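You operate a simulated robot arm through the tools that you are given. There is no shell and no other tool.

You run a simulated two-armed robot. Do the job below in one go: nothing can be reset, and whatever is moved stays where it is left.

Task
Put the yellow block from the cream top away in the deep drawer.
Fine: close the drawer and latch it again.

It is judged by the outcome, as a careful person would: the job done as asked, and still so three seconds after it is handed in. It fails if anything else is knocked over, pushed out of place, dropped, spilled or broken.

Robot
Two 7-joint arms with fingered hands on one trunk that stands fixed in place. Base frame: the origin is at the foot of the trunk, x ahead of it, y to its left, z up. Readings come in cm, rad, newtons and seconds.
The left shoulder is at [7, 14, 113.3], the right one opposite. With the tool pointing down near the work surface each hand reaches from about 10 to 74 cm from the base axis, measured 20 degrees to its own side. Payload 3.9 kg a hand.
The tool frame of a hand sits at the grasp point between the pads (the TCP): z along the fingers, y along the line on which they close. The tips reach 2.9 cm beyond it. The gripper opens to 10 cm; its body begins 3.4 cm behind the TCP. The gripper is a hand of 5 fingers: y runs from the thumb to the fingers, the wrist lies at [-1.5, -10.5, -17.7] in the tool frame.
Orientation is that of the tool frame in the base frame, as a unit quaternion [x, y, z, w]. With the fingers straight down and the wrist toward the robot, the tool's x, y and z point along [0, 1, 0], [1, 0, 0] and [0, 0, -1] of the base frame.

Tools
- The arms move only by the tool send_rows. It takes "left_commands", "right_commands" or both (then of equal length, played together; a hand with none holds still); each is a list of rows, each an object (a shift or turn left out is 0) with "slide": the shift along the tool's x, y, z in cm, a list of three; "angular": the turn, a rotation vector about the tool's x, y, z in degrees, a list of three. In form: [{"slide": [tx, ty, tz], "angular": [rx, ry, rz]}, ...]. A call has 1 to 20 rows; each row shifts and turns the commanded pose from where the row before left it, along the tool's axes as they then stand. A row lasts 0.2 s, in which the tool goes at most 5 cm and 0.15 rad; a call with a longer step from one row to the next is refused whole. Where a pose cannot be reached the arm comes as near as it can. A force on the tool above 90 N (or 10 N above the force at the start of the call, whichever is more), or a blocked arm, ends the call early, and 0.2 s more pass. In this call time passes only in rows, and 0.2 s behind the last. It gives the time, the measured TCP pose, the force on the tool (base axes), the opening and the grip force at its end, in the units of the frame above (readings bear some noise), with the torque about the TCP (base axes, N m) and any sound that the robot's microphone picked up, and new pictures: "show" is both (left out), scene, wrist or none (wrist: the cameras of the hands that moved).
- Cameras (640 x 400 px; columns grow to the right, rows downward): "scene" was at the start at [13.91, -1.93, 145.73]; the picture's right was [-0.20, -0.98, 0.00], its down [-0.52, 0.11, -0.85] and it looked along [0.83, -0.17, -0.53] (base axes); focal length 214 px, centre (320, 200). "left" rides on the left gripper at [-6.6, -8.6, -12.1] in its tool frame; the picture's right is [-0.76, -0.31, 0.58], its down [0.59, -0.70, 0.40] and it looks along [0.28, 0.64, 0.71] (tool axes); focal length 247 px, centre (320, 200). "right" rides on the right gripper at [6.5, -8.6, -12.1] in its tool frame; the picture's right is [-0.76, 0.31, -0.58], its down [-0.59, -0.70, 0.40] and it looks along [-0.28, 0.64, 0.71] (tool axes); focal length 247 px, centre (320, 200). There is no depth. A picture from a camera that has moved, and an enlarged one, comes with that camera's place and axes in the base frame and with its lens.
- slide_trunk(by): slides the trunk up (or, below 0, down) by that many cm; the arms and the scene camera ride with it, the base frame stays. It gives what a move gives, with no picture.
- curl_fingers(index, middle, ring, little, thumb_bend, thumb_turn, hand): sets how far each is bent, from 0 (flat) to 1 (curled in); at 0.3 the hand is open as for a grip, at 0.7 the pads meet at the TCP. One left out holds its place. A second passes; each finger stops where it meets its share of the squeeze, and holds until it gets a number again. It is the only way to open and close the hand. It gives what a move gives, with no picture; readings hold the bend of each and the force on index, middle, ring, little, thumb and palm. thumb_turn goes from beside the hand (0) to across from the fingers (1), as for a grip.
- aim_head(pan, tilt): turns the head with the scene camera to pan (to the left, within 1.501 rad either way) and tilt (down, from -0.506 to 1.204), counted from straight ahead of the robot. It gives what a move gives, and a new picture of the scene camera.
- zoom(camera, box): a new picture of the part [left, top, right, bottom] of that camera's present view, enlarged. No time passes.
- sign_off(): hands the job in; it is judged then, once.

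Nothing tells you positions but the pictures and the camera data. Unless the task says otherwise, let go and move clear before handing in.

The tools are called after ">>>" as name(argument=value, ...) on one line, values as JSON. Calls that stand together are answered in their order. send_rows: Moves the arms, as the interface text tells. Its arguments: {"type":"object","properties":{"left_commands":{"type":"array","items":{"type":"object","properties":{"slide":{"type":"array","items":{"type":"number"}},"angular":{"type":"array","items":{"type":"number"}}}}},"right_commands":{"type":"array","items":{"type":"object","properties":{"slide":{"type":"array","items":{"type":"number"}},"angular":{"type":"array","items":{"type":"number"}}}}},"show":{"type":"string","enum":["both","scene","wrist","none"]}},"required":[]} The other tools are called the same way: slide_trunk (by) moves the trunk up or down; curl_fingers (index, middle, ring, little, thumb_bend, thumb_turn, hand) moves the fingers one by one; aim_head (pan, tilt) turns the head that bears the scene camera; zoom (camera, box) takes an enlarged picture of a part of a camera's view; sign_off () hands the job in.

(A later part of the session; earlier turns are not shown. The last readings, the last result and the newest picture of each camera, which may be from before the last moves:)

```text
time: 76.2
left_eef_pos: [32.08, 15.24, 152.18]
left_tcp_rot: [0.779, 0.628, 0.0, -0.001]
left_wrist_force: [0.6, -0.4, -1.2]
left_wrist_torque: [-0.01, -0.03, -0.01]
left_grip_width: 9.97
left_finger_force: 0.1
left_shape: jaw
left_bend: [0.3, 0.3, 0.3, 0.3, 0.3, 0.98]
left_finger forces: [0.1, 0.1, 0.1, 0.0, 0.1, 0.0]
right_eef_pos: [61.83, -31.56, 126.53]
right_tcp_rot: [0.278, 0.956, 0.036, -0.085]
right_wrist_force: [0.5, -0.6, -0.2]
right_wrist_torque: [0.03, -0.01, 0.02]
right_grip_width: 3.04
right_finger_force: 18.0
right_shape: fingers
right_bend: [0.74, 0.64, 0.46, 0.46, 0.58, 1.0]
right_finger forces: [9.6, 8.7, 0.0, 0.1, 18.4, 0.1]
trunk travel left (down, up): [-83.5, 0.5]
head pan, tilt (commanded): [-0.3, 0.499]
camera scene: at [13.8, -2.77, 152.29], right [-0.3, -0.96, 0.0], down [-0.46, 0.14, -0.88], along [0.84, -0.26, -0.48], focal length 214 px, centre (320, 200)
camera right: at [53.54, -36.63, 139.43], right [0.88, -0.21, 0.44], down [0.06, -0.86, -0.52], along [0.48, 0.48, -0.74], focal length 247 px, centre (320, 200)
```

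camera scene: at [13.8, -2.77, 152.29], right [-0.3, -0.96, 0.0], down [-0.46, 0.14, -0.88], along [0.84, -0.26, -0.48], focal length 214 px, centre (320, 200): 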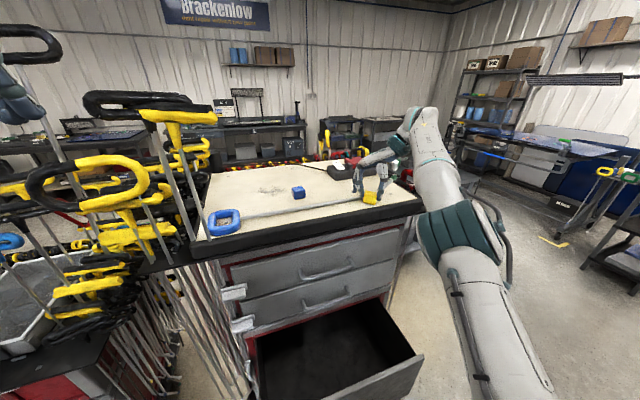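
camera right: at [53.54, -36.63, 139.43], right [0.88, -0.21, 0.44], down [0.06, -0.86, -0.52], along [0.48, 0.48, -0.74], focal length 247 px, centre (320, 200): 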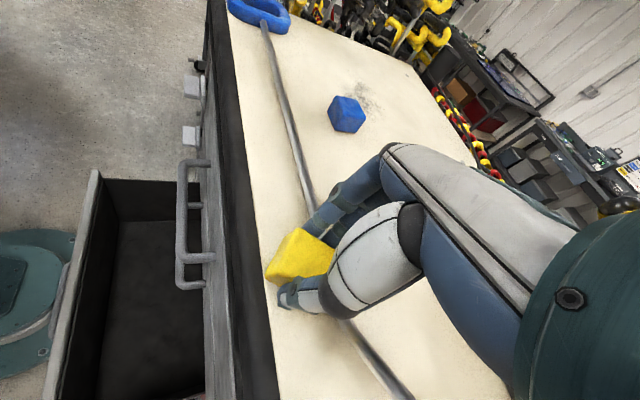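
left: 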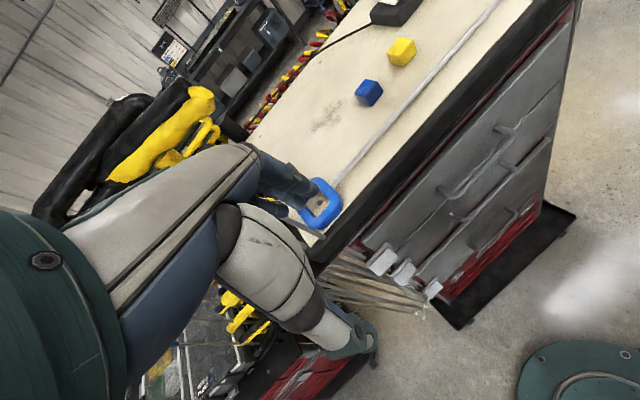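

The arm blocked itself partway and the hand dipped to z≈126 over the table, close to the rod, before rotating. I'll stop and inspect whether the rod or anything else was touched.

>>> zoom(camera="scene", box=[200, 140, 440, 260])

>>> zoom(camera="right", box=[200, 180, 440, 400])

```text
2.67 times, centred on (320, 200) of scene
camera zoom: at [13.8, -2.77, 152.29], right [-0.3, -0.96, 0.0], down [-0.46, 0.14, -0.88], along [0.84, -0.26, -0.48], focal length 572 px, centre (320, 200)
```

zoom: 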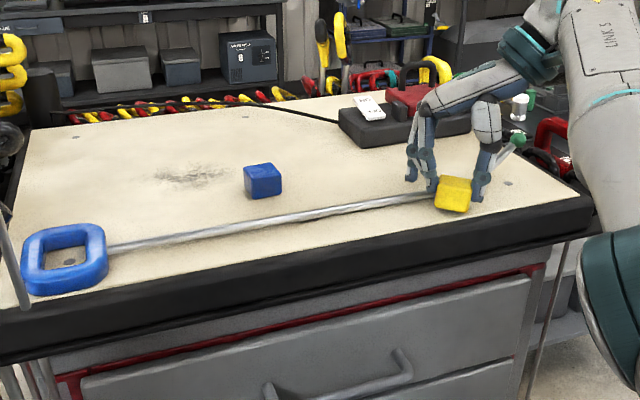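

```text
1.82 times, centred on (320, 290) of right
camera zoom: at [53.54, -36.63, 139.43], right [0.88, -0.21, 0.44], down [0.06, -0.86, -0.52], along [0.48, 0.48, -0.74], focal length 449 px, centre (320, 36)
```

zoom: 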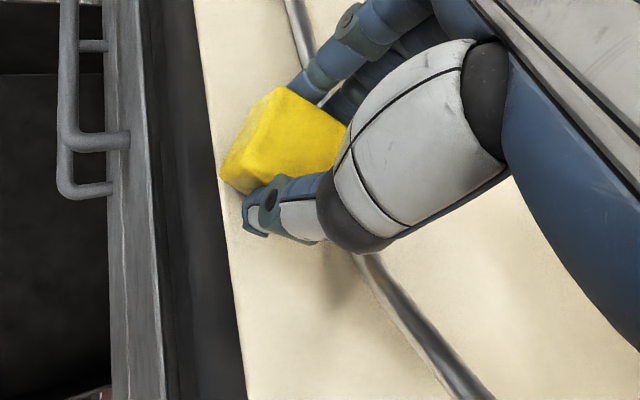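

The rod's position matches its earlier projection, and there's no contact force, so nothing moved. I'll lift straight up 10 cm before going anywhere.

>>> send_rows(right_commands=[{"slide": [0.36, 0.04, -1.95]}, {"slide": [0.55, 0.06, -2.95]}, {"slide": [0.55, 0.06, -2.95]}, {"slide": [0.36, 0.04, -1.95]}, {"slide": [0, 0, 0]}], show="both")

```text
time: 77.4
left_eef_pos: [31.97, 15.27, 152.3]
left_tcp_rot: [0.778, 0.628, 0.0, 0.001]
left_wrist_force: [-0.2, 0.9, -0.1]
left_wrist_torque: [-0.04, 0.02, -0.02]
left_grip_width: 9.97
left_finger_force: 0.1
left_shape: jaw
left_bend: [0.3, 0.3, 0.3, 0.3, 0.3, 0.98]
left_finger forces: [0.0, 0.0, 0.0, 0.0, 0.0, 0.0]
right_eef_pos: [60.21, -31.32, 130.95]
right_tcp_rot: [0.279, 0.956, 0.037, -0.085]
right_wrist_force: [0.3, 0.0, 0.8]
right_wrist_torque: [0.01, 0.03, -0.02]
right_grip_width: 3.04
right_finger_force: 18.7
right_shape: fingers
right_bend: [0.74, 0.64, 0.46, 0.46, 0.58, 1.0]
right_finger forces: [9.5, 8.7, 0.0, 0.1, 18.3, 0.0]
right hand out of reach, approached as far as the arm can: row 1, 2, 3, 4
trunk travel left (down, up): [-83.5, 0.5]
head pan, tilt (commanded): [-0.3, 0.499]
camera scene: at [13.8, -2.77, 152.29], right [-0.3, -0.96, 0.0], down [-0.46, 0.14, -0.88], along [0.84, -0.26, -0.48], focal length 214 px, centre (320, 200)
camera right: at [51.84, -36.39, 143.9], right [0.88, -0.21, 0.44], down [0.05, -0.86, -0.52], along [0.48, 0.47, -0.74], focal length 247 px, centre (320, 200)
```

scene: 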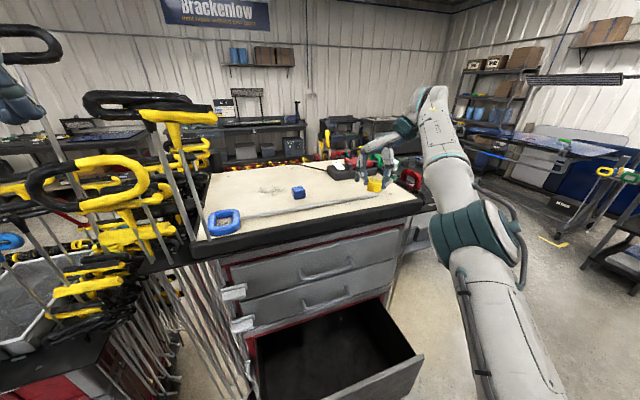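
right: 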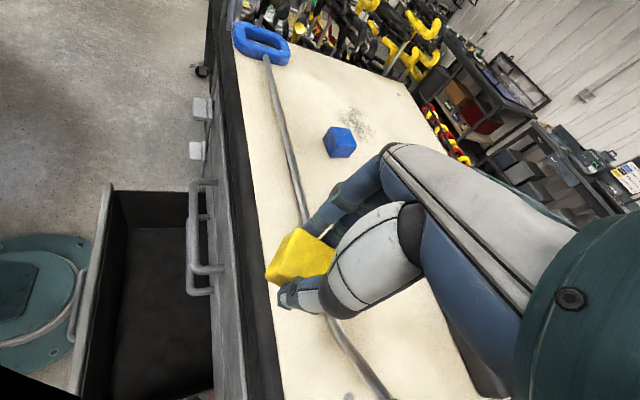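

That yaw put the wrist near full extension. The block is 5 cm above the table now, so I'll draw it straight back toward the robot, off the table's front edge.

>>> send_rows(right_commands=[{"slide": [2.65, -2.3, 0.44]}, {"slide": [2.65, -2.3, 0.3]}, {"slide": [2.65, -2.3, 0.3]}, {"slide": [2.65, -2.3, 0.3]}, {"slide": [0, 0, 0]}], show="scene")

```text
time: 78.6
left_eef_pos: [31.97, 15.25, 152.29]
left_tcp_rot: [0.779, 0.627, 0.0, 0.001]
left_wrist_force: [-0.1, 0.4, -0.7]
left_wrist_torque: [0.01, 0.04, 0.01]
left_grip_width: 10.01
left_finger_force: 0.0
left_shape: jaw
left_bend: [0.3, 0.3, 0.3, 0.3, 0.3, 0.98]
left_finger forces: [0.0, 0.1, 0.0, 0.0, 0.1, 0.0]
right_eef_pos: [54.58, -31.86, 130.84]
right_tcp_rot: [0.279, 0.956, 0.037, -0.084]
right_wrist_force: [0.4, 0.4, 0.4]
right_wrist_torque: [0.0, 0.01, -0.01]
right_grip_width: 3.0
right_finger_force: 18.2
right_shape: fingers
right_bend: [0.74, 0.64, 0.46, 0.46, 0.58, 1.0]
right_finger forces: [9.5, 8.6, 0.0, 0.0, 18.1, 0.0]
right hand out of reach, approached as far as the arm can: row 2, 3, 4
trunk travel left (down, up): [-83.5, 0.5]
head pan, tilt (commanded): [-0.3, 0.499]
camera scene: at [13.79, -2.86, 152.29], right [-0.3, -0.96, 0.0], down [-0.46, 0.14, -0.88], along [0.84, -0.26, -0.48], focal length 214 px, centre (320, 200)
```

scene: 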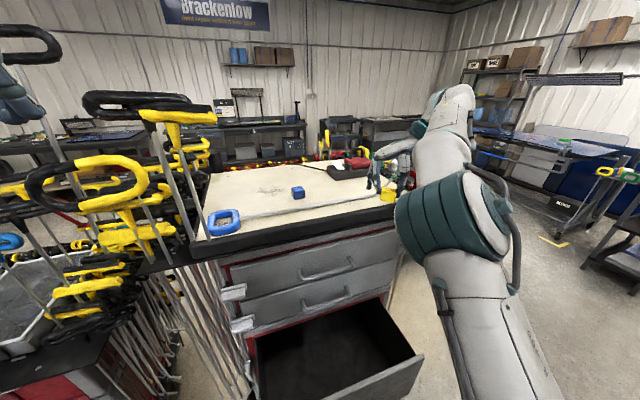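

This yaw strains the wrist here. I'll turn the hand back to facing forward, which the arm finds comfortable.

>>> send_rows(right_commands=[{"angular": [-1.4, -0.17, 7.8]}, {"angular": [-1.4, -0.17, 7.8]}, {"angular": [-1.4, -0.17, 7.8]}, {"angular": [-1.4, -0.17, 7.8]}, {"angular": [-1.4, -0.17, 7.8]}, {"angular": [-1.4, -0.17, 7.8]}, {"slide": [0, 0, 0]}], show="scene")

```text
time: 80.2
left_eef_pos: [31.86, 15.32, 152.35]
left_tcp_rot: [0.778, 0.628, 0.0, 0.001]
left_wrist_force: [0.6, 0.0, -0.1]
left_wrist_torque: [-0.02, 0.02, 0.01]
left_grip_width: 9.97
left_finger_force: 0.1
left_shape: jaw
left_bend: [0.3, 0.3, 0.3, 0.3, 0.3, 0.98]
left_finger forces: [0.1, 0.0, 0.0, 0.0, 0.0, 0.0]
right_eef_pos: [54.38, -33.14, 130.19]
right_tcp_rot: [0.649, 0.754, 0.07, -0.073]
right_wrist_force: [0.7, 0.3, 0.1]
right_wrist_torque: [-0.03, 0.02, 0.02]
right_grip_width: 3.01
right_finger_force: 18.0
right_shape: fingers
right_bend: [0.74, 0.64, 0.46, 0.46, 0.58, 1.0]
right_finger forces: [9.4, 8.8, 0.1, 0.0, 18.1, 0.1]
trunk travel left (down, up): [-83.5, 0.5]
head pan, tilt (commanded): [-0.3, 0.499]
camera scene: at [13.71, -2.75, 152.3], right [-0.3, -0.96, 0.0], down [-0.46, 0.14, -0.88], along [0.84, -0.26, -0.48], focal length 214 px, centre (320, 200)
```

scene: 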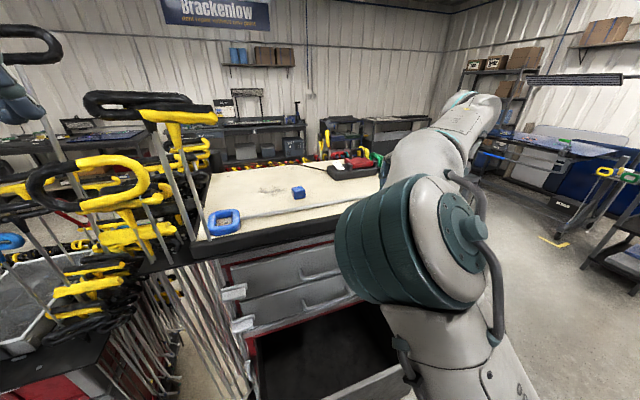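

The hand faces forward again with a slight roll. I'll level it and move back and right, watching that the elbow swings outward.

>>> send_rows(right_commands=[{"slide": [-1.5, -1.5, -0.3], "angular": [0.5, -3.8, 0.1]}, {"slide": [-1.9, -2.0, -0.3], "angular": [0.5, -3.8, 0.1]}, {"slide": [-2.0, -2.2, -0.1], "angular": [0.5, -3.8, 0.1]}, {"slide": [-2.0, -2.4, 0]}, {"slide": [0, 0, 0]}], show="scene")

```text
time: 81.4
left_eef_pos: [32.02, 15.13, 152.27]
left_tcp_rot: [0.778, 0.628, 0.0, 0.0]
left_wrist_force: [0.3, 0.3, -0.5]
left_wrist_torque: [-0.02, -0.02, 0.02]
left_grip_width: 10.0
left_finger_force: 0.0
left_shape: jaw
left_bend: [0.3, 0.3, 0.3, 0.3, 0.3, 0.98]
left_finger forces: [0.0, 0.0, 0.0, 0.0, 0.0, 0.0]
right_eef_pos: [48.03, -40.64, 130.98]
right_tcp_rot: [0.644, 0.765, -0.009, 0.004]
right_wrist_force: [-0.6, -0.7, -1.0]
right_wrist_torque: [-0.05, -0.04, 0.0]
right_grip_width: 3.03
right_finger_force: 18.2
right_shape: fingers
right_bend: [0.74, 0.64, 0.46, 0.46, 0.58, 1.0]
right_finger forces: [9.4, 8.7, 0.1, 0.1, 18.3, 0.0]
trunk travel left (down, up): [-83.5, 0.5]
head pan, tilt (commanded): [-0.3, 0.499]
camera scene: at [13.88, -2.85, 152.28], right [-0.3, -0.96, 0.0], down [-0.46, 0.14, -0.88], along [0.84, -0.26, -0.48], focal length 214 px, centre (320, 200)
```

scene: 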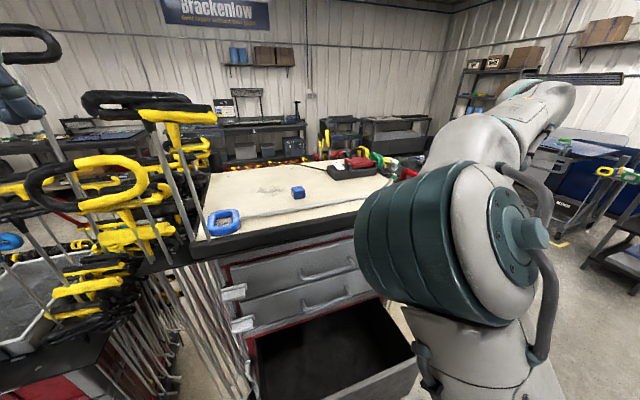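

It's level now. I'll move back a little further, then descend in front of the cabinet's right side.

>>> send_rows(right_commands=[{"slide": [-0.6, -2.4, 0]}, {"slide": [-0.6, -2.4, 0]}, {"slide": [0, 0, 3.5]}, {"slide": [0, 0, 3.5]}, {"slide": [0, 0, 3.5]}, {"slide": [0, 0, 0]}], show="scene")

```text
time: 82.8
left_eef_pos: [32.23, 15.27, 152.37]
left_tcp_rot: [0.778, 0.629, 0.0, 0.0]
left_wrist_force: [0.7, 0.7, -0.3]
left_wrist_torque: [-0.05, -0.04, -0.01]
left_grip_width: 9.97
left_finger_force: 0.0
left_shape: jaw
left_bend: [0.3, 0.3, 0.3, 0.3, 0.3, 0.98]
left_finger forces: [0.1, 0.0, 0.1, 0.0, 0.0, 0.1]
right_eef_pos: [43.29, -42.82, 120.48]
right_tcp_rot: [0.645, 0.764, -0.008, 0.004]
right_wrist_force: [0.2, -0.1, -1.0]
right_wrist_torque: [-0.02, -0.01, -0.04]
right_grip_width: 3.01
right_finger_force: 17.9
right_shape: fingers
right_bend: [0.74, 0.64, 0.46, 0.46, 0.58, 1.0]
right_finger forces: [9.4, 8.8, 0.0, 0.0, 18.3, 0.1]
trunk travel left (down, up): [-83.5, 0.5]
head pan, tilt (commanded): [-0.3, 0.499]
camera scene: at [13.87, -2.8, 152.29], right [-0.3, -0.96, 0.0], down [-0.46, 0.14, -0.88], along [0.84, -0.26, -0.48], focal length 214 px, centre (320, 200)
```

scene: 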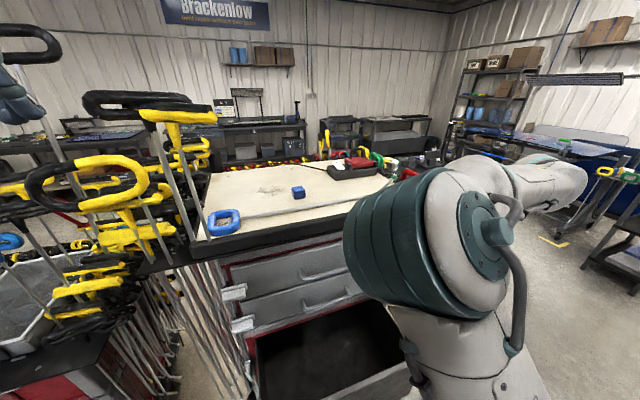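

The elbow is now up and forward, which suits reaching down from above. I'll lower the hand by arm to about z=96, then move over the drawer and use the trunk for the final descent.

>>> send_rows(right_commands=[{"slide": [0, 0, 3.5]}, {"slide": [0, 0, 3.5]}, {"slide": [0, 0, 3.5]}, {"slide": [0, 0, 0]}], show="scene")

```text
time: 83.8
left_eef_pos: [32.12, 15.16, 152.36]
left_tcp_rot: [0.778, 0.628, 0.0, 0.0]
left_wrist_force: [-0.9, -0.8, -0.3]
left_wrist_torque: [0.02, -0.02, -0.03]
left_grip_width: 9.99
left_finger_force: 0.2
left_shape: jaw
left_bend: [0.3, 0.3, 0.3, 0.3, 0.3, 0.98]
left_finger forces: [0.0, 0.1, 0.0, 0.0, 0.0, 0.0]
right_eef_pos: [43.32, -42.99, 110.13]
right_tcp_rot: [0.645, 0.764, -0.008, 0.003]
right_wrist_force: [-0.6, 0.3, -0.2]
right_wrist_torque: [0.01, -0.01, 0.01]
right_grip_width: 3.04
right_finger_force: 17.8
right_shape: fingers
right_bend: [0.74, 0.64, 0.46, 0.46, 0.58, 1.0]
right_finger forces: [9.5, 8.6, 0.1, 0.0, 18.1, 0.1]
trunk travel left (down, up): [-83.5, 0.5]
head pan, tilt (commanded): [-0.3, 0.499]
camera scene: at [13.82, -2.81, 152.29], right [-0.3, -0.96, 0.0], down [-0.46, 0.14, -0.88], along [0.84, -0.26, -0.48], focal length 214 px, centre (320, 200)
```

scene: 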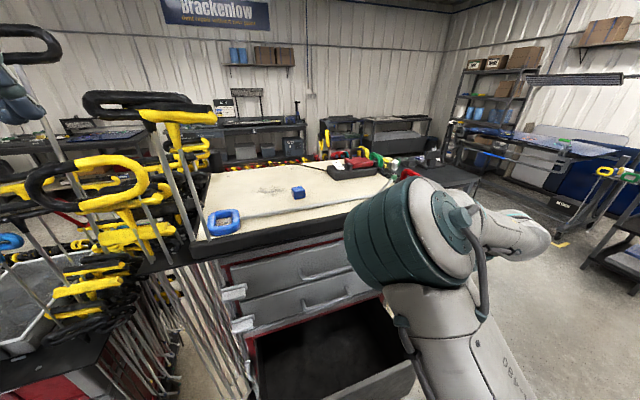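

>>> send_rows(right_commands=[{"slide": [0, 0, 3.5]}, {"slide": [0, 0, 3.5]}, {"slide": [0, 0, 3.5]}, {"slide": [0, 0, 3.5]}, {"slide": [0, 0, 0]}], show="both")

```text
time: 85.0
left_eef_pos: [32.08, 15.35, 152.31]
left_tcp_rot: [0.778, 0.628, 0.001, 0.0]
left_wrist_force: [0.0, 0.7, -0.8]
left_wrist_torque: [-0.05, -0.01, 0.0]
left_grip_width: 9.98
left_finger_force: 0.0
left_shape: jaw
left_bend: [0.3, 0.3, 0.3, 0.3, 0.3, 0.98]
left_finger forces: [0.1, 0.1, 0.1, 0.1, 0.0, 0.0]
right_eef_pos: [43.08, -43.28, 95.95]
right_tcp_rot: [0.644, 0.765, -0.009, 0.004]
right_wrist_force: [0.2, 0.4, 0.3]
right_wrist_torque: [0.02, 0.0, 0.02]
right_grip_width: 3.01
right_finger_force: 17.7
right_shape: fingers
right_bend: [0.74, 0.64, 0.46, 0.46, 0.58, 1.0]
right_finger forces: [9.2, 8.7, 0.0, 0.0, 18.0, 0.1]
trunk travel left (down, up): [-83.5, 0.5]
head pan, tilt (commanded): [-0.3, 0.499]
camera scene: at [13.78, -2.77, 152.29], right [-0.3, -0.96, 0.0], down [-0.46, 0.14, -0.88], along [0.84, -0.26, -0.48], focal length 214 px, centre (320, 200)
camera right: at [33.66, -37.92, 108.12], right [0.43, -0.68, 0.59], down [-0.6, -0.71, -0.38], along [0.68, -0.18, -0.71], focal length 247 px, centre (320, 200)
```

scene: 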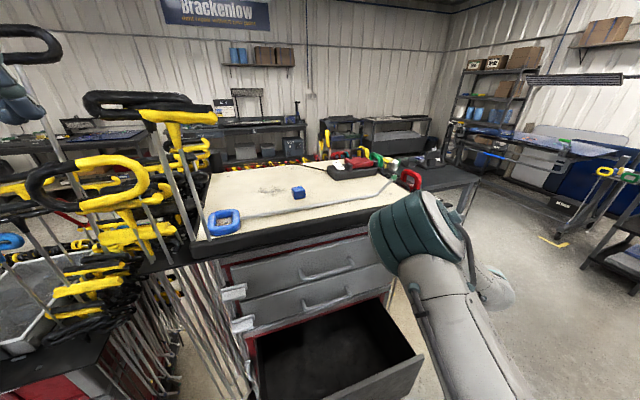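
right: 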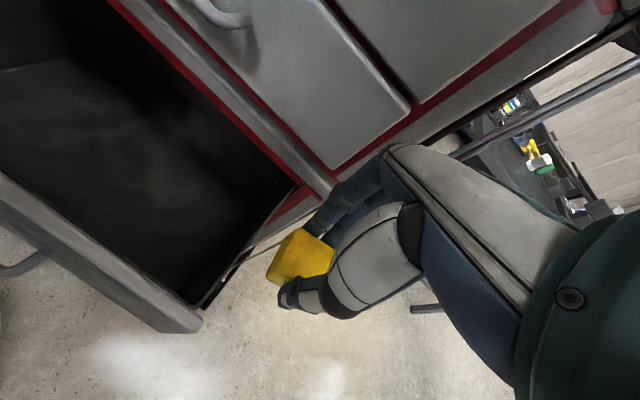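

The block is just right of the drawer's right wall (y≈-41.5). I'll shift left over the drawer opening, toward about [46.5, -30].

>>> send_rows(right_commands=[{"slide": [3.05, 1.3, 0]}, {"slide": [3.05, 1.3, 0]}, {"slide": [3.05, 1.3, 0]}, {"slide": [3.05, 1.3, 0]}, {"slide": [0, 0, 0]}], show="both")

```text
time: 86.2
left_eef_pos: [31.97, 15.13, 152.34]
left_tcp_rot: [0.778, 0.628, 0.0, 0.0]
left_wrist_force: [0.3, 0.5, 0.0]
left_wrist_torque: [0.0, 0.0, 0.01]
left_grip_width: 9.97
left_finger_force: 0.0
left_shape: jaw
left_bend: [0.3, 0.3, 0.3, 0.3, 0.3, 0.98]
left_finger forces: [0.0, 0.0, 0.0, 0.1, 0.1, 0.0]
right_eef_pos: [45.56, -31.02, 95.0]
right_tcp_rot: [0.655, 0.755, -0.007, -0.008]
right_wrist_force: [0.4, 1.0, -1.0]
right_wrist_torque: [-0.02, 0.02, 0.05]
right_grip_width: 2.99
right_finger_force: 17.5
right_shape: fingers
right_bend: [0.74, 0.64, 0.46, 0.46, 0.58, 1.0]
right_finger forces: [9.2, 8.4, 0.0, 0.1, 17.7, 0.0]
trunk travel left (down, up): [-83.5, 0.5]
head pan, tilt (commanded): [-0.3, 0.499]
camera scene: at [13.83, -2.91, 152.29], right [-0.3, -0.96, 0.0], down [-0.46, 0.14, -0.88], along [0.84, -0.26, -0.48], focal length 214 px, centre (320, 200)
camera right: at [36.42, -25.64, 107.31], right [0.42, -0.71, 0.57], down [-0.62, -0.68, -0.38], along [0.66, -0.19, -0.73], focal length 247 px, centre (320, 200)
```

scene: 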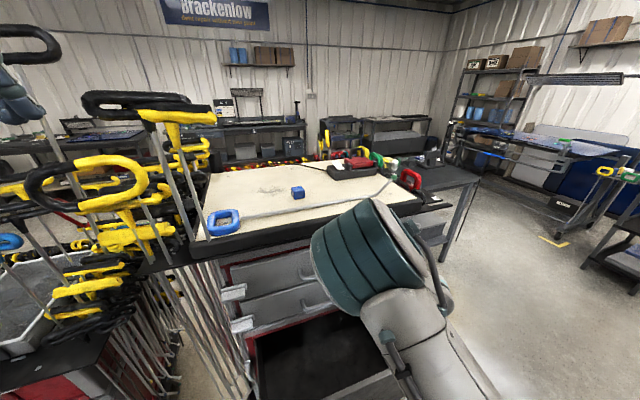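
right: 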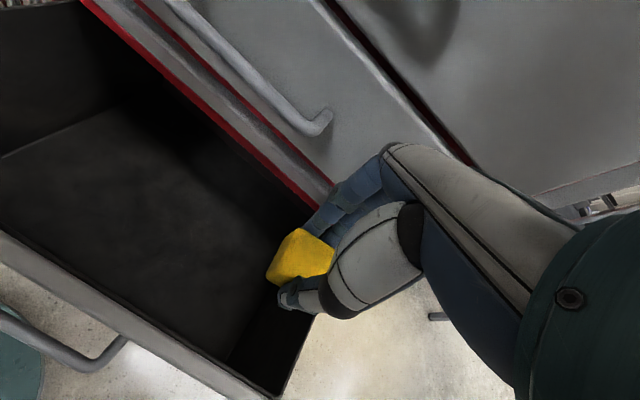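

The hand is over the drawer's right half. To reach deep without the wrist hitting the drawer front, I'll tilt the hand about 20° so the wrist sits more directly above the fingers.

>>> send_rows(right_commands=[{"angular": [6.7, 0, 0]}, {"angular": [6.7, 0, 0]}, {"angular": [6.7, 0, 0]}, {"slide": [0, 0, 0]}], show="both")

```text
time: 87.2
left_eef_pos: [32.02, 15.21, 152.32]
left_tcp_rot: [0.778, 0.628, 0.001, 0.0]
left_wrist_force: [-0.1, -0.2, 0.0]
left_wrist_torque: [0.01, 0.01, 0.03]
left_grip_width: 10.0
left_finger_force: 0.0
left_shape: jaw
left_bend: [0.3, 0.3, 0.3, 0.3, 0.3, 0.98]
left_finger forces: [0.0, 0.0, 0.0, 0.0, 0.0, 0.0]
right_eef_pos: [45.89, -30.78, 95.32]
right_tcp_rot: [0.643, 0.744, -0.133, -0.123]
right_wrist_force: [-0.1, 0.7, -0.3]
right_wrist_torque: [-0.03, -0.02, 0.0]
right_grip_width: 3.01
right_finger_force: 17.8
right_shape: fingers
right_bend: [0.74, 0.64, 0.46, 0.46, 0.58, 1.0]
right_finger forces: [9.2, 8.7, 0.1, 0.1, 17.6, 0.1]
trunk travel left (down, up): [-83.5, 0.5]
head pan, tilt (commanded): [-0.3, 0.499]
camera scene: at [13.82, -2.85, 152.29], right [-0.3, -0.96, 0.0], down [-0.46, 0.14, -0.88], along [0.84, -0.26, -0.48], focal length 214 px, centre (320, 200)
camera right: at [41.24, -24.84, 109.76], right [0.6, -0.68, 0.42], down [-0.71, -0.7, -0.13], along [0.38, -0.22, -0.9], focal length 247 px, centre (320, 200)
```

scene: 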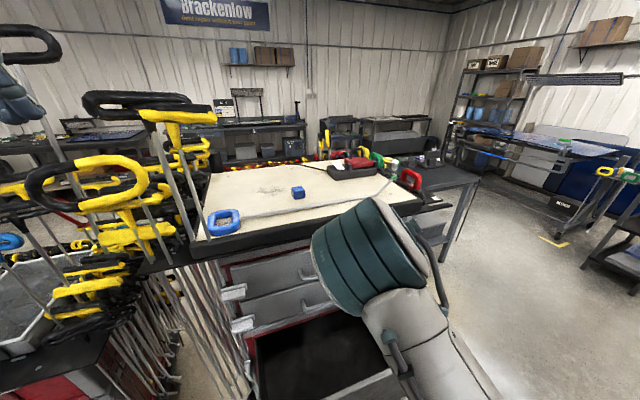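
right: 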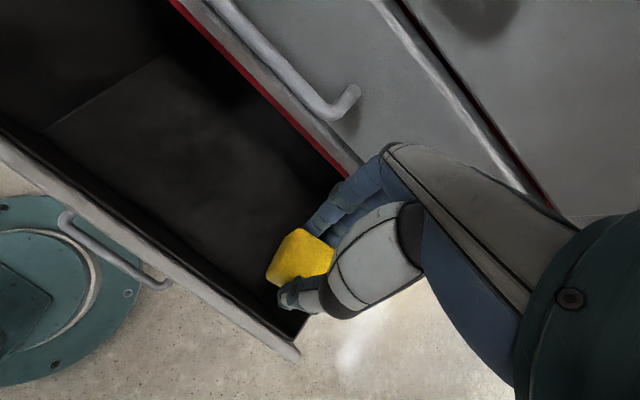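

The tilt worked. I'll lower the trunk in stages so the hand goes straight down into the drawer.

>>> slide_trunk(by=-16)

>>> zoom(camera="right", box=[0, 0, 640, 400])

>>> zoom(camera="scene", box=[200, 150, 520, 400])

```text
time: 89.0
left_eef_pos: [32.0, 15.2, 136.26]
left_tcp_rot: [0.779, 0.627, -0.001, 0.0]
left_wrist_force: [0.5, -0.6, -0.3]
left_wrist_torque: [0.01, 0.01, 0.0]
left_grip_width: 9.98
left_finger_force: 0.0
left_shape: jaw
left_bend: [0.3, 0.3, 0.3, 0.3, 0.3, 0.98]
left_finger forces: [0.1, 0.0, 0.0, 0.0, 0.0, 0.1]
right_eef_pos: [45.96, -30.87, 79.49]
right_tcp_rot: [0.644, 0.744, -0.132, -0.123]
right_wrist_force: [0.2, 0.2, -0.9]
right_wrist_torque: [0.01, -0.02, 0.0]
right_grip_width: 3.02
right_finger_force: 17.5
right_shape: fingers
right_bend: [0.74, 0.64, 0.46, 0.46, 0.58, 1.0]
right_finger forces: [9.2, 8.5, 0.0, 0.1, 17.7, 0.0]
trunk travel left (down, up): [-67.5, 16.5]
head pan, tilt (commanded): [-0.3, 0.499]
```

```text
1.00 times, centred on (320, 200) of right (not enlarged: the box is as wide or as high as the picture)
camera zoom: at [41.23, -24.88, 93.85], right [0.59, -0.68, 0.42], down [-0.71, -0.69, -0.13], along [0.38, -0.22, -0.9], focal length 247 px, centre (320, 200)
```

zoom: 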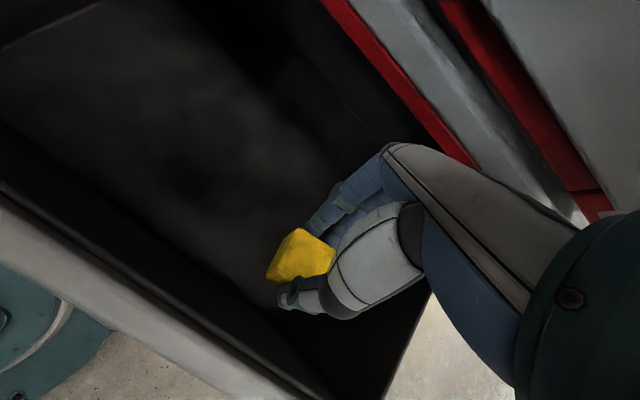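

```text
1.60 times, centred on (360, 275) of scene
camera zoom: at [13.82, -2.83, 136.29], right [-0.3, -0.96, 0.0], down [-0.46, 0.14, -0.88], along [0.84, -0.26, -0.48], focal length 343 px, centre (256, 80)
```

zoom: 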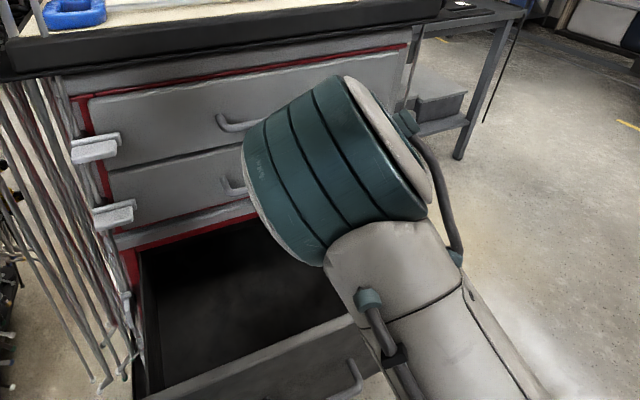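

Clear on all sides. Lowering another 9 cm by trunk.

>>> slide_trunk(by=-9)

>>> zoom(camera="right", box=[0, 0, 640, 400])

>>> aim_head(pan=-0.4, tilt=0.95)

```text
time: 90.2
left_eef_pos: [32.09, 15.2, 127.34]
left_tcp_rot: [0.778, 0.628, -0.001, 0.001]
left_wrist_force: [-0.1, 0.4, 0.7]
left_wrist_torque: [0.0, 0.02, -0.02]
left_grip_width: 9.98
left_finger_force: 0.1
left_shape: jaw
left_bend: [0.3, 0.3, 0.3, 0.3, 0.3, 0.98]
left_finger forces: [0.0, 0.1, 0.0, 0.0, 0.0, 0.0]
right_eef_pos: [45.87, -30.86, 70.39]
right_tcp_rot: [0.643, 0.744, -0.131, -0.121]
right_wrist_force: [0.7, 0.4, -0.4]
right_wrist_torque: [0.02, 0.02, 0.01]
right_grip_width: 3.0
right_finger_force: 17.8
right_shape: fingers
right_bend: [0.74, 0.64, 0.46, 0.46, 0.58, 1.0]
right_finger forces: [9.3, 8.6, 0.1, 0.0, 17.6, 0.1]
trunk travel left (down, up): [-58.5, 25.5]
head pan, tilt (commanded): [-0.3, 0.499]
```

```text
1.00 times, centred on (320, 200) of right (not enlarged: the box is as wide or as high as the picture)
camera zoom: at [41.23, -24.89, 84.86], right [0.59, -0.68, 0.42], down [-0.71, -0.69, -0.13], along [0.39, -0.22, -0.9], focal length 247 px, centre (320, 200)
```

zoom: 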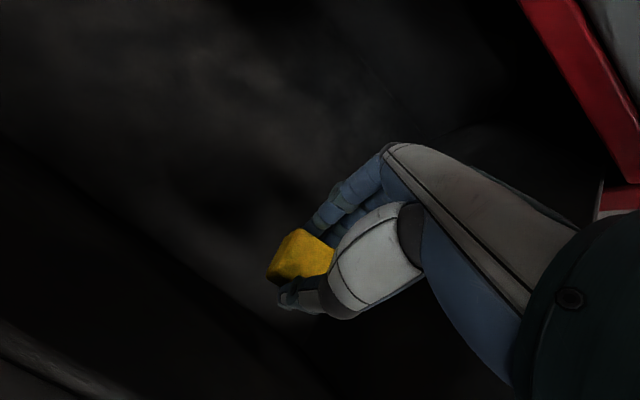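

```text
time: 91.2
left_eef_pos: [32.07, 15.26, 127.25]
left_tcp_rot: [0.778, 0.628, 0.0, 0.001]
left_wrist_force: [0.0, -0.2, 0.4]
left_wrist_torque: [0.02, -0.01, -0.01]
left_grip_width: 9.97
left_finger_force: 0.0
left_shape: jaw
left_bend: [0.3, 0.3, 0.3, 0.3, 0.3, 0.98]
left_finger forces: [0.0, 0.1, 0.0, 0.0, 0.0, 0.0]
right_eef_pos: [45.91, -30.8, 70.36]
right_tcp_rot: [0.644, 0.744, -0.131, -0.121]
right_wrist_force: [0.1, -0.5, -0.3]
right_wrist_torque: [0.02, 0.01, 0.02]
right_grip_width: 3.01
right_finger_force: 17.2
right_shape: fingers
right_bend: [0.74, 0.64, 0.46, 0.46, 0.58, 1.0]
right_finger forces: [9.2, 8.6, 0.0, 0.0, 17.6, 0.0]
trunk travel left (down, up): [-58.5, 25.5]
head pan, tilt (commanded): [-0.4, 0.949]
camera scene: at [11.85, -2.97, 123.54], right [-0.39, -0.92, 0.0], down [-0.75, 0.32, -0.58], along [0.54, -0.23, -0.81], focal length 214 px, centre (320, 200)
```

scene: 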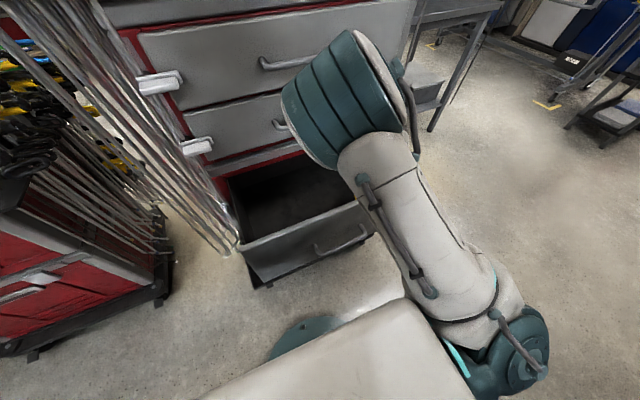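

The hand is inside with clearance. I'll lower 6 more, then finish with small arm steps and force checks.

>>> slide_trunk(by=-6)

>>> send_rows(right_commands=[{"slide": [0, -0.3, 0.75]}, {"slide": [0, -0.3, 0.75]}, {"slide": [0, 0, 0]}], show="both")

```text
time: 92.2
left_eef_pos: [32.06, 15.22, 121.34]
left_tcp_rot: [0.778, 0.628, 0.0, -0.001]
left_wrist_force: [0.3, 0.8, -0.4]
left_wrist_torque: [0.01, -0.01, -0.01]
left_grip_width: 9.99
left_finger_force: 0.1
left_shape: jaw
left_bend: [0.3, 0.3, 0.3, 0.3, 0.3, 0.98]
left_finger forces: [0.0, 0.1, 0.0, 0.1, 0.0, 0.1]
right_eef_pos: [45.87, -30.86, 64.49]
right_tcp_rot: [0.643, 0.744, -0.132, -0.121]
right_wrist_force: [-0.5, -0.7, -0.4]
right_wrist_torque: [0.0, 0.0, 0.0]
right_grip_width: 3.01
right_finger_force: 17.7
right_shape: fingers
right_bend: [0.74, 0.64, 0.46, 0.46, 0.58, 1.0]
right_finger forces: [9.2, 8.5, 0.0, 0.0, 17.7, 0.0]
trunk travel left (down, up): [-52.5, 31.5]
head pan, tilt (commanded): [-0.4, 0.949]
```

```text
time: 93.0
left_eef_pos: [32.11, 15.11, 121.36]
left_tcp_rot: [0.778, 0.628, 0.0, 0.0]
left_wrist_force: [-0.8, -0.8, -0.6]
left_wrist_torque: [0.0, 0.0, -0.02]
left_grip_width: 10.0
left_finger_force: 0.1
left_shape: jaw
left_bend: [0.3, 0.3, 0.3, 0.3, 0.3, 0.98]
left_finger forces: [0.0, 0.1, 0.0, 0.0, 0.1, 0.0]
right_eef_pos: [44.99, -30.72, 63.32]
right_tcp_rot: [0.643, 0.746, -0.129, -0.12]
right_wrist_force: [-0.3, 0.1, -0.6]
right_wrist_torque: [-0.01, -0.01, -0.02]
right_grip_width: 3.03
right_finger_force: 17.7
right_shape: fingers
right_bend: [0.74, 0.64, 0.46, 0.46, 0.58, 1.0]
right_finger forces: [9.2, 8.7, 0.0, 0.0, 17.8, 0.0]
trunk travel left (down, up): [-52.5, 31.5]
head pan, tilt (commanded): [-0.4, 0.949]
camera scene: at [11.84, -2.97, 117.54], right [-0.39, -0.92, 0.0], down [-0.75, 0.32, -0.58], along [0.54, -0.23, -0.81], focal length 214 px, centre (320, 200)
camera right: at [40.2, -24.9, 77.85], right [0.59, -0.68, 0.43], down [-0.7, -0.7, -0.14], along [0.39, -0.22, -0.89], focal length 247 px, centre (320, 200)
```

scene: 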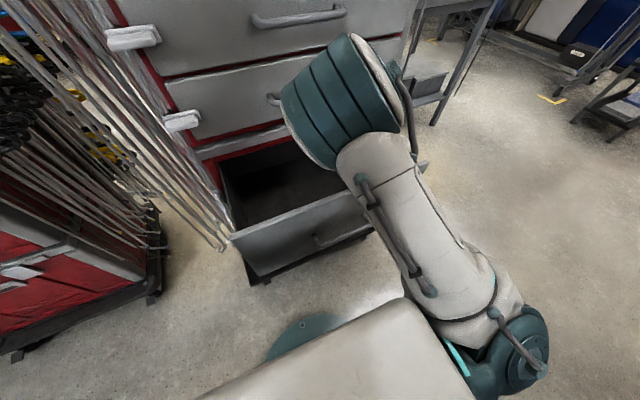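
right: 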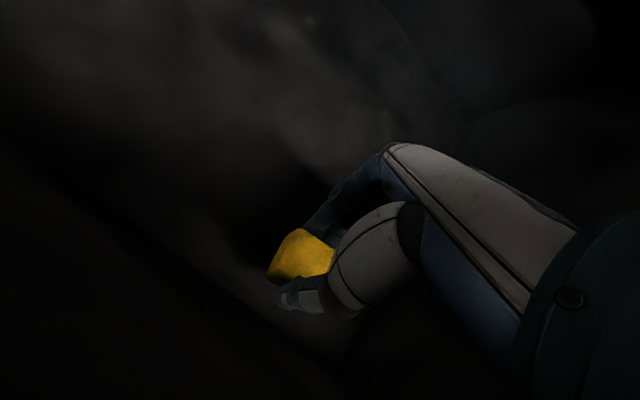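

No contact yet. I'll go straight down another 2.5 cm by arm with force checks.

>>> send_rows(right_commands=[{"slide": [0, 0.45, 0.9]}, {"slide": [0, 0.45, 0.9]}, {"slide": [0, 0.25, 0.5]}, {"slide": [0, 0, 0]}], show="none")

```text
time: 94.0
left_eef_pos: [31.01, 15.49, 121.63]
left_tcp_rot: [0.778, 0.628, 0.003, 0.004]
left_wrist_force: [-0.2, 0.2, 0.8]
left_wrist_torque: [-0.01, -0.02, 0.01]
left_grip_width: 9.97
left_finger_force: 0.0
left_shape: jaw
left_bend: [0.3, 0.3, 0.3, 0.3, 0.3, 0.98]
left_finger forces: [0.0, 0.1, 0.0, 0.0, 0.0, 0.0]
right_eef_pos: [45.56, -31.35, 62.73]
right_tcp_rot: [0.645, 0.747, -0.131, -0.097]
right_wrist_force: [0.4, -0.3, -0.1]
right_wrist_torque: [0.0, -0.04, -0.02]
right_grip_width: 3.02
right_finger_force: 17.7
right_shape: fingers
right_bend: [0.74, 0.64, 0.46, 0.46, 0.58, 1.0]
right_finger forces: [9.1, 8.6, 0.1, 0.0, 17.7, 0.1]
trunk travel left (down, up): [-52.5, 31.5]
head pan, tilt (commanded): [-0.4, 0.949]
```

The hand moved less than commanded and the body shifted slightly, so part of the arm may be touching something. I'll look before going further.

>>> aim_head(pan=-0.55, tilt=0.95)

>>> zoom(camera="left", box=[0, 0, 640, 400])

```text
time: 94.7
left_eef_pos: [31.45, 15.73, 121.3]
left_tcp_rot: [0.777, 0.629, 0.002, 0.003]
left_wrist_force: [0.4, -0.9, -0.1]
left_wrist_torque: [0.08, 0.0, 0.04]
left_grip_width: 9.99
left_finger_force: 0.1
left_shape: jaw
left_bend: [0.3, 0.3, 0.3, 0.3, 0.3, 0.98]
left_finger forces: [0.0, 0.0, 0.0, 0.0, 0.1, 0.1]
right_eef_pos: [44.98, -30.05, 61.04]
right_tcp_rot: [0.64, 0.748, -0.133, -0.114]
right_wrist_force: [1.3, -1.4, 2.0]
right_wrist_torque: [0.1, 0.1, -0.04]
right_grip_width: 3.01
right_finger_force: 18.4
right_shape: fingers
right_bend: [0.74, 0.64, 0.46, 0.46, 0.58, 1.0]
right_finger forces: [9.3, 8.6, 0.0, 0.0, 17.7, 0.0]
trunk travel left (down, up): [-52.5, 31.5]
head pan, tilt (commanded): [-0.55, 0.949]
camera scene: at [10.79, -3.44, 117.44], right [-0.52, -0.85, 0.0], down [-0.69, 0.42, -0.59], along [0.5, -0.31, -0.81], focal length 214 px, centre (320, 200)
```

scene: 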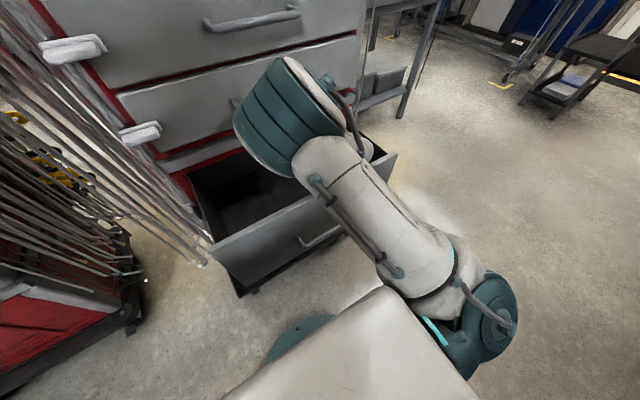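

```text
1.00 times, centred on (320, 200) of left (not enlarged: the box is as wide or as high as the picture)
camera zoom: at [21.48, 11.09, 133.3], right [-0.46, -0.68, -0.58], down [-0.56, 0.72, -0.4], along [0.69, 0.14, -0.71], focal length 247 px, centre (320, 200)
```

zoom: 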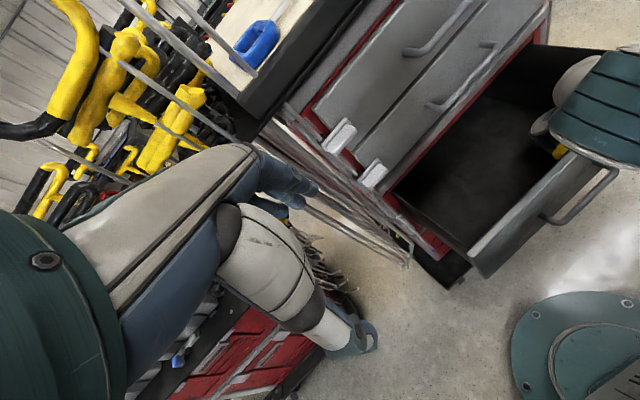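

The left wrist camera shows the drawer from the side, with the block inside it. I'll zoom in there to check clearances.

>>> zoom(camera="left", box=[400, 20, 640, 220])

>>> zoom(camera="scene", box=[180, 40, 420, 240])

```text
2.00 times, centred on (520, 120) of left
camera zoom: at [21.48, 11.09, 133.3], right [-0.46, -0.68, -0.58], down [-0.56, 0.72, -0.4], along [0.69, 0.14, -0.71], focal length 494 px, centre (-80, 360)
```

zoom: 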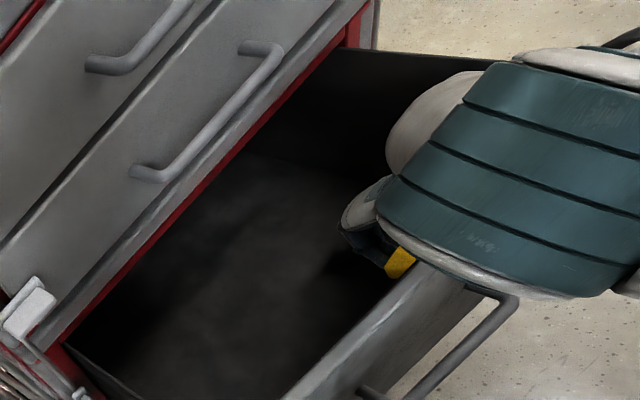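

```text
2.00 times, centred on (300, 140) of scene
camera zoom: at [10.79, -3.44, 117.44], right [-0.52, -0.85, 0.0], down [-0.69, 0.42, -0.59], along [0.5, -0.31, -0.81], focal length 429 px, centre (360, 320)
```

zoom: 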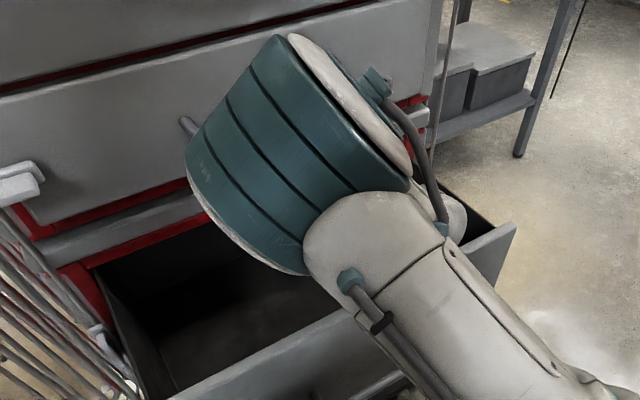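

The block is well inside the drawer, near the floor, with light contact felt. I'll open the fingers to release it.

>>> curl_fingers(hand="right", index=0.45, middle=0.45, thumb_bend=0.42)

>>> zoom(camera="right", box=[180, 130, 440, 370])

>>> zoom(camera="left", box=[400, 20, 640, 220])

```text
time: 95.7
left_eef_pos: [31.98, 15.42, 121.24]
left_tcp_rot: [0.778, 0.628, -0.001, 0.001]
left_wrist_force: [-0.5, 0.6, 0.2]
left_wrist_torque: [0.01, 0.03, -0.03]
left_grip_width: 9.99
left_finger_force: 0.1
left_shape: jaw
left_bend: [0.3, 0.3, 0.3, 0.3, 0.3, 0.98]
left_finger forces: [0.0, 0.0, 0.1, 0.1, 0.1, 0.0]
right_eef_pos: [45.17, -30.81, 61.05]
right_tcp_rot: [0.64, 0.747, -0.139, -0.113]
right_wrist_force: [0.0, 0.4, -1.2]
right_wrist_torque: [-0.01, 0.0, -0.01]
right_grip_width: 6.6
right_finger_force: 0.0
right_shape: fingers
right_bend: [0.45, 0.45, 0.46, 0.46, 0.42, 0.99]
right_finger forces: [0.1, 0.0, 0.0, 0.0, 0.0, 0.0]
trunk travel left (down, up): [-52.5, 31.5]
head pan, tilt (commanded): [-0.55, 0.949]
```

```text
1.67 times, centred on (310, 250) of right
camera zoom: at [40.44, -24.64, 75.32], right [0.6, -0.67, 0.44], down [-0.7, -0.71, -0.12], along [0.39, -0.23, -0.89], focal length 412 px, centre (337, 117)
```

zoom: 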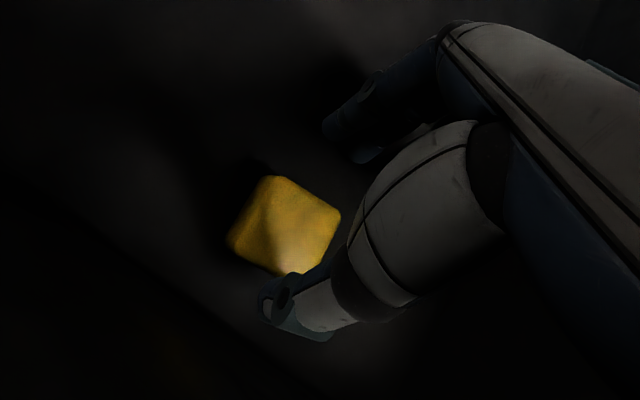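

```text
2.00 times, centred on (520, 120) of left
camera zoom: at [22.11, 10.8, 133.4], right [-0.46, -0.68, -0.58], down [-0.56, 0.72, -0.4], along [0.69, 0.14, -0.71], focal length 494 px, centre (-80, 360)
```

zoom: 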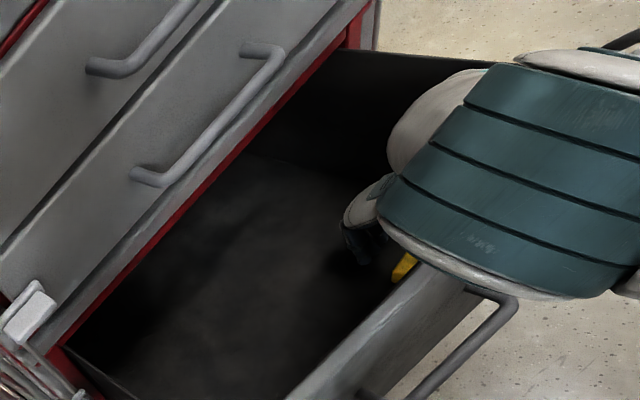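

The block is resting inside on the drawer floor. I'll raise the trunk to bring the hand straight up and out.

>>> slide_trunk(by=16)

>>> zoom(camera="right", box=[0, 0, 640, 400])

>>> zoom(camera="left", box=[320, 20, 640, 300])

```text
time: 97.5
left_eef_pos: [32.13, 15.27, 137.36]
left_tcp_rot: [0.778, 0.628, 0.0, 0.0]
left_wrist_force: [0.4, 0.1, 0.4]
left_wrist_torque: [0.03, -0.02, 0.0]
left_grip_width: 9.98
left_finger_force: 0.1
left_shape: jaw
left_bend: [0.3, 0.3, 0.3, 0.3, 0.3, 0.98]
left_finger forces: [0.1, 0.0, 0.1, 0.1, 0.1, 0.0]
right_eef_pos: [45.24, -30.78, 76.9]
right_tcp_rot: [0.639, 0.749, -0.137, -0.114]
right_wrist_force: [0.5, 0.6, 0.3]
right_wrist_torque: [0.0, 0.02, 0.02]
right_grip_width: 6.57
right_finger_force: 0.1
right_shape: fingers
right_bend: [0.45, 0.45, 0.46, 0.46, 0.42, 0.99]
right_finger forces: [0.0, 0.0, 0.1, 0.0, 0.1, 0.0]
trunk travel left (down, up): [-68.5, 15.5]
head pan, tilt (commanded): [-0.55, 0.949]
```

```text
1.00 times, centred on (320, 200) of right (not enlarged: the box is as wide or as high as the picture)
camera zoom: at [40.52, -24.72, 91.29], right [0.6, -0.67, 0.44], down [-0.7, -0.71, -0.12], along [0.39, -0.23, -0.89], focal length 247 px, centre (320, 200)
```

zoom: 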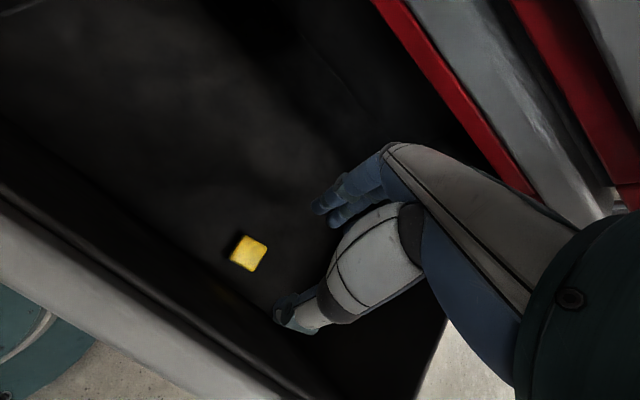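

```text
1.43 times, centred on (480, 160) of left
camera zoom: at [22.21, 10.6, 149.42], right [-0.46, -0.68, -0.58], down [-0.56, 0.72, -0.4], along [0.69, 0.14, -0.71], focal length 353 px, centre (91, 257)
```

zoom: 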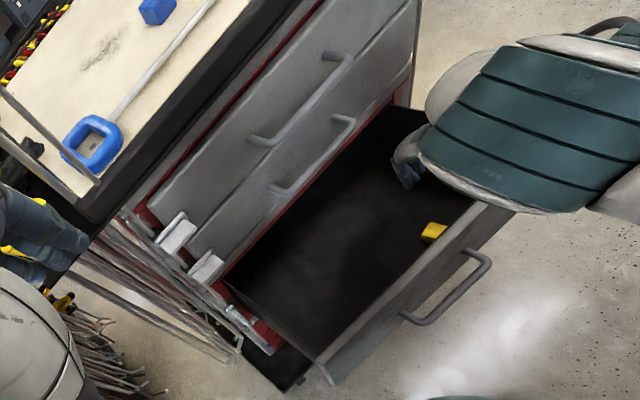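

The block lies flat on the drawer floor. I'll raise the trunk further to clear the hand, then move the right hand aside to the right.

>>> slide_trunk(by=15)

>>> send_rows(right_commands=[{"slide": [0, -1.5, -2.5]}, {"slide": [-3, -0.5, -1]}, {"slide": [-3, -0.5, -1]}, {"slide": [-3, -0.5, -1]}, {"slide": [-3, -0.5, 0]}, {"slide": [0, 0, 0]}], show="scene")

```text
time: 99.2
left_eef_pos: [32.06, 15.22, 152.21]
left_tcp_rot: [0.778, 0.628, 0.0, -0.002]
left_wrist_force: [0.1, -0.6, 0.0]
left_wrist_torque: [0.01, -0.02, 0.03]
left_grip_width: 9.99
left_finger_force: 0.0
left_shape: jaw
left_bend: [0.3, 0.3, 0.3, 0.3, 0.3, 0.98]
left_finger forces: [0.0, 0.0, 0.0, 0.0, 0.0, 0.0]
right_eef_pos: [45.16, -30.83, 92.0]
right_tcp_rot: [0.64, 0.748, -0.137, -0.113]
right_wrist_force: [0.3, -1.2, -0.9]
right_wrist_torque: [-0.03, -0.01, -0.03]
right_grip_width: 6.54
right_finger_force: 0.1
right_shape: fingers
right_bend: [0.45, 0.45, 0.46, 0.46, 0.42, 0.99]
right_finger forces: [0.1, 0.0, 0.0, 0.0, 0.0, 0.0]
trunk travel left (down, up): [-83.5, 0.5]
head pan, tilt (commanded): [-0.55, 0.949]
```

```text
time: 100.6
left_eef_pos: [32.08, 15.31, 152.28]
left_tcp_rot: [0.778, 0.629, 0.0, 0.0]
left_wrist_force: [-0.2, 0.5, 0.2]
left_wrist_torque: [-0.06, -0.04, 0.02]
left_grip_width: 9.98
left_finger_force: 0.2
left_shape: jaw
left_bend: [0.3, 0.3, 0.3, 0.3, 0.3, 0.98]
left_finger forces: [0.1, 0.0, 0.1, 0.1, 0.0, 0.0]
right_eef_pos: [46.19, -42.63, 98.76]
right_tcp_rot: [0.636, 0.751, -0.142, -0.11]
right_wrist_force: [0.3, -0.5, 0.2]
right_wrist_torque: [-0.01, 0.01, -0.01]
right_grip_width: 6.58
right_finger_force: 0.2
right_shape: fingers
right_bend: [0.45, 0.45, 0.46, 0.46, 0.42, 0.99]
right_finger forces: [0.1, 0.0, 0.0, 0.1, 0.0, 0.1]
trunk travel left (down, up): [-83.5, 0.5]
head pan, tilt (commanded): [-0.55, 0.949]
camera scene: at [11.34, -3.89, 148.54], right [-0.52, -0.85, 0.0], down [-0.69, 0.42, -0.58], along [0.5, -0.3, -0.81], focal length 214 px, centre (320, 200)
```

scene: 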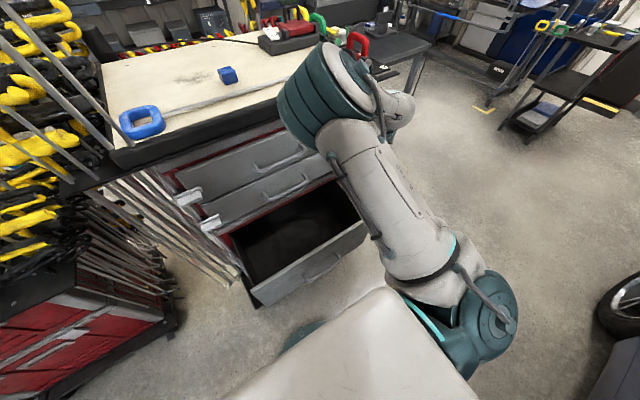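

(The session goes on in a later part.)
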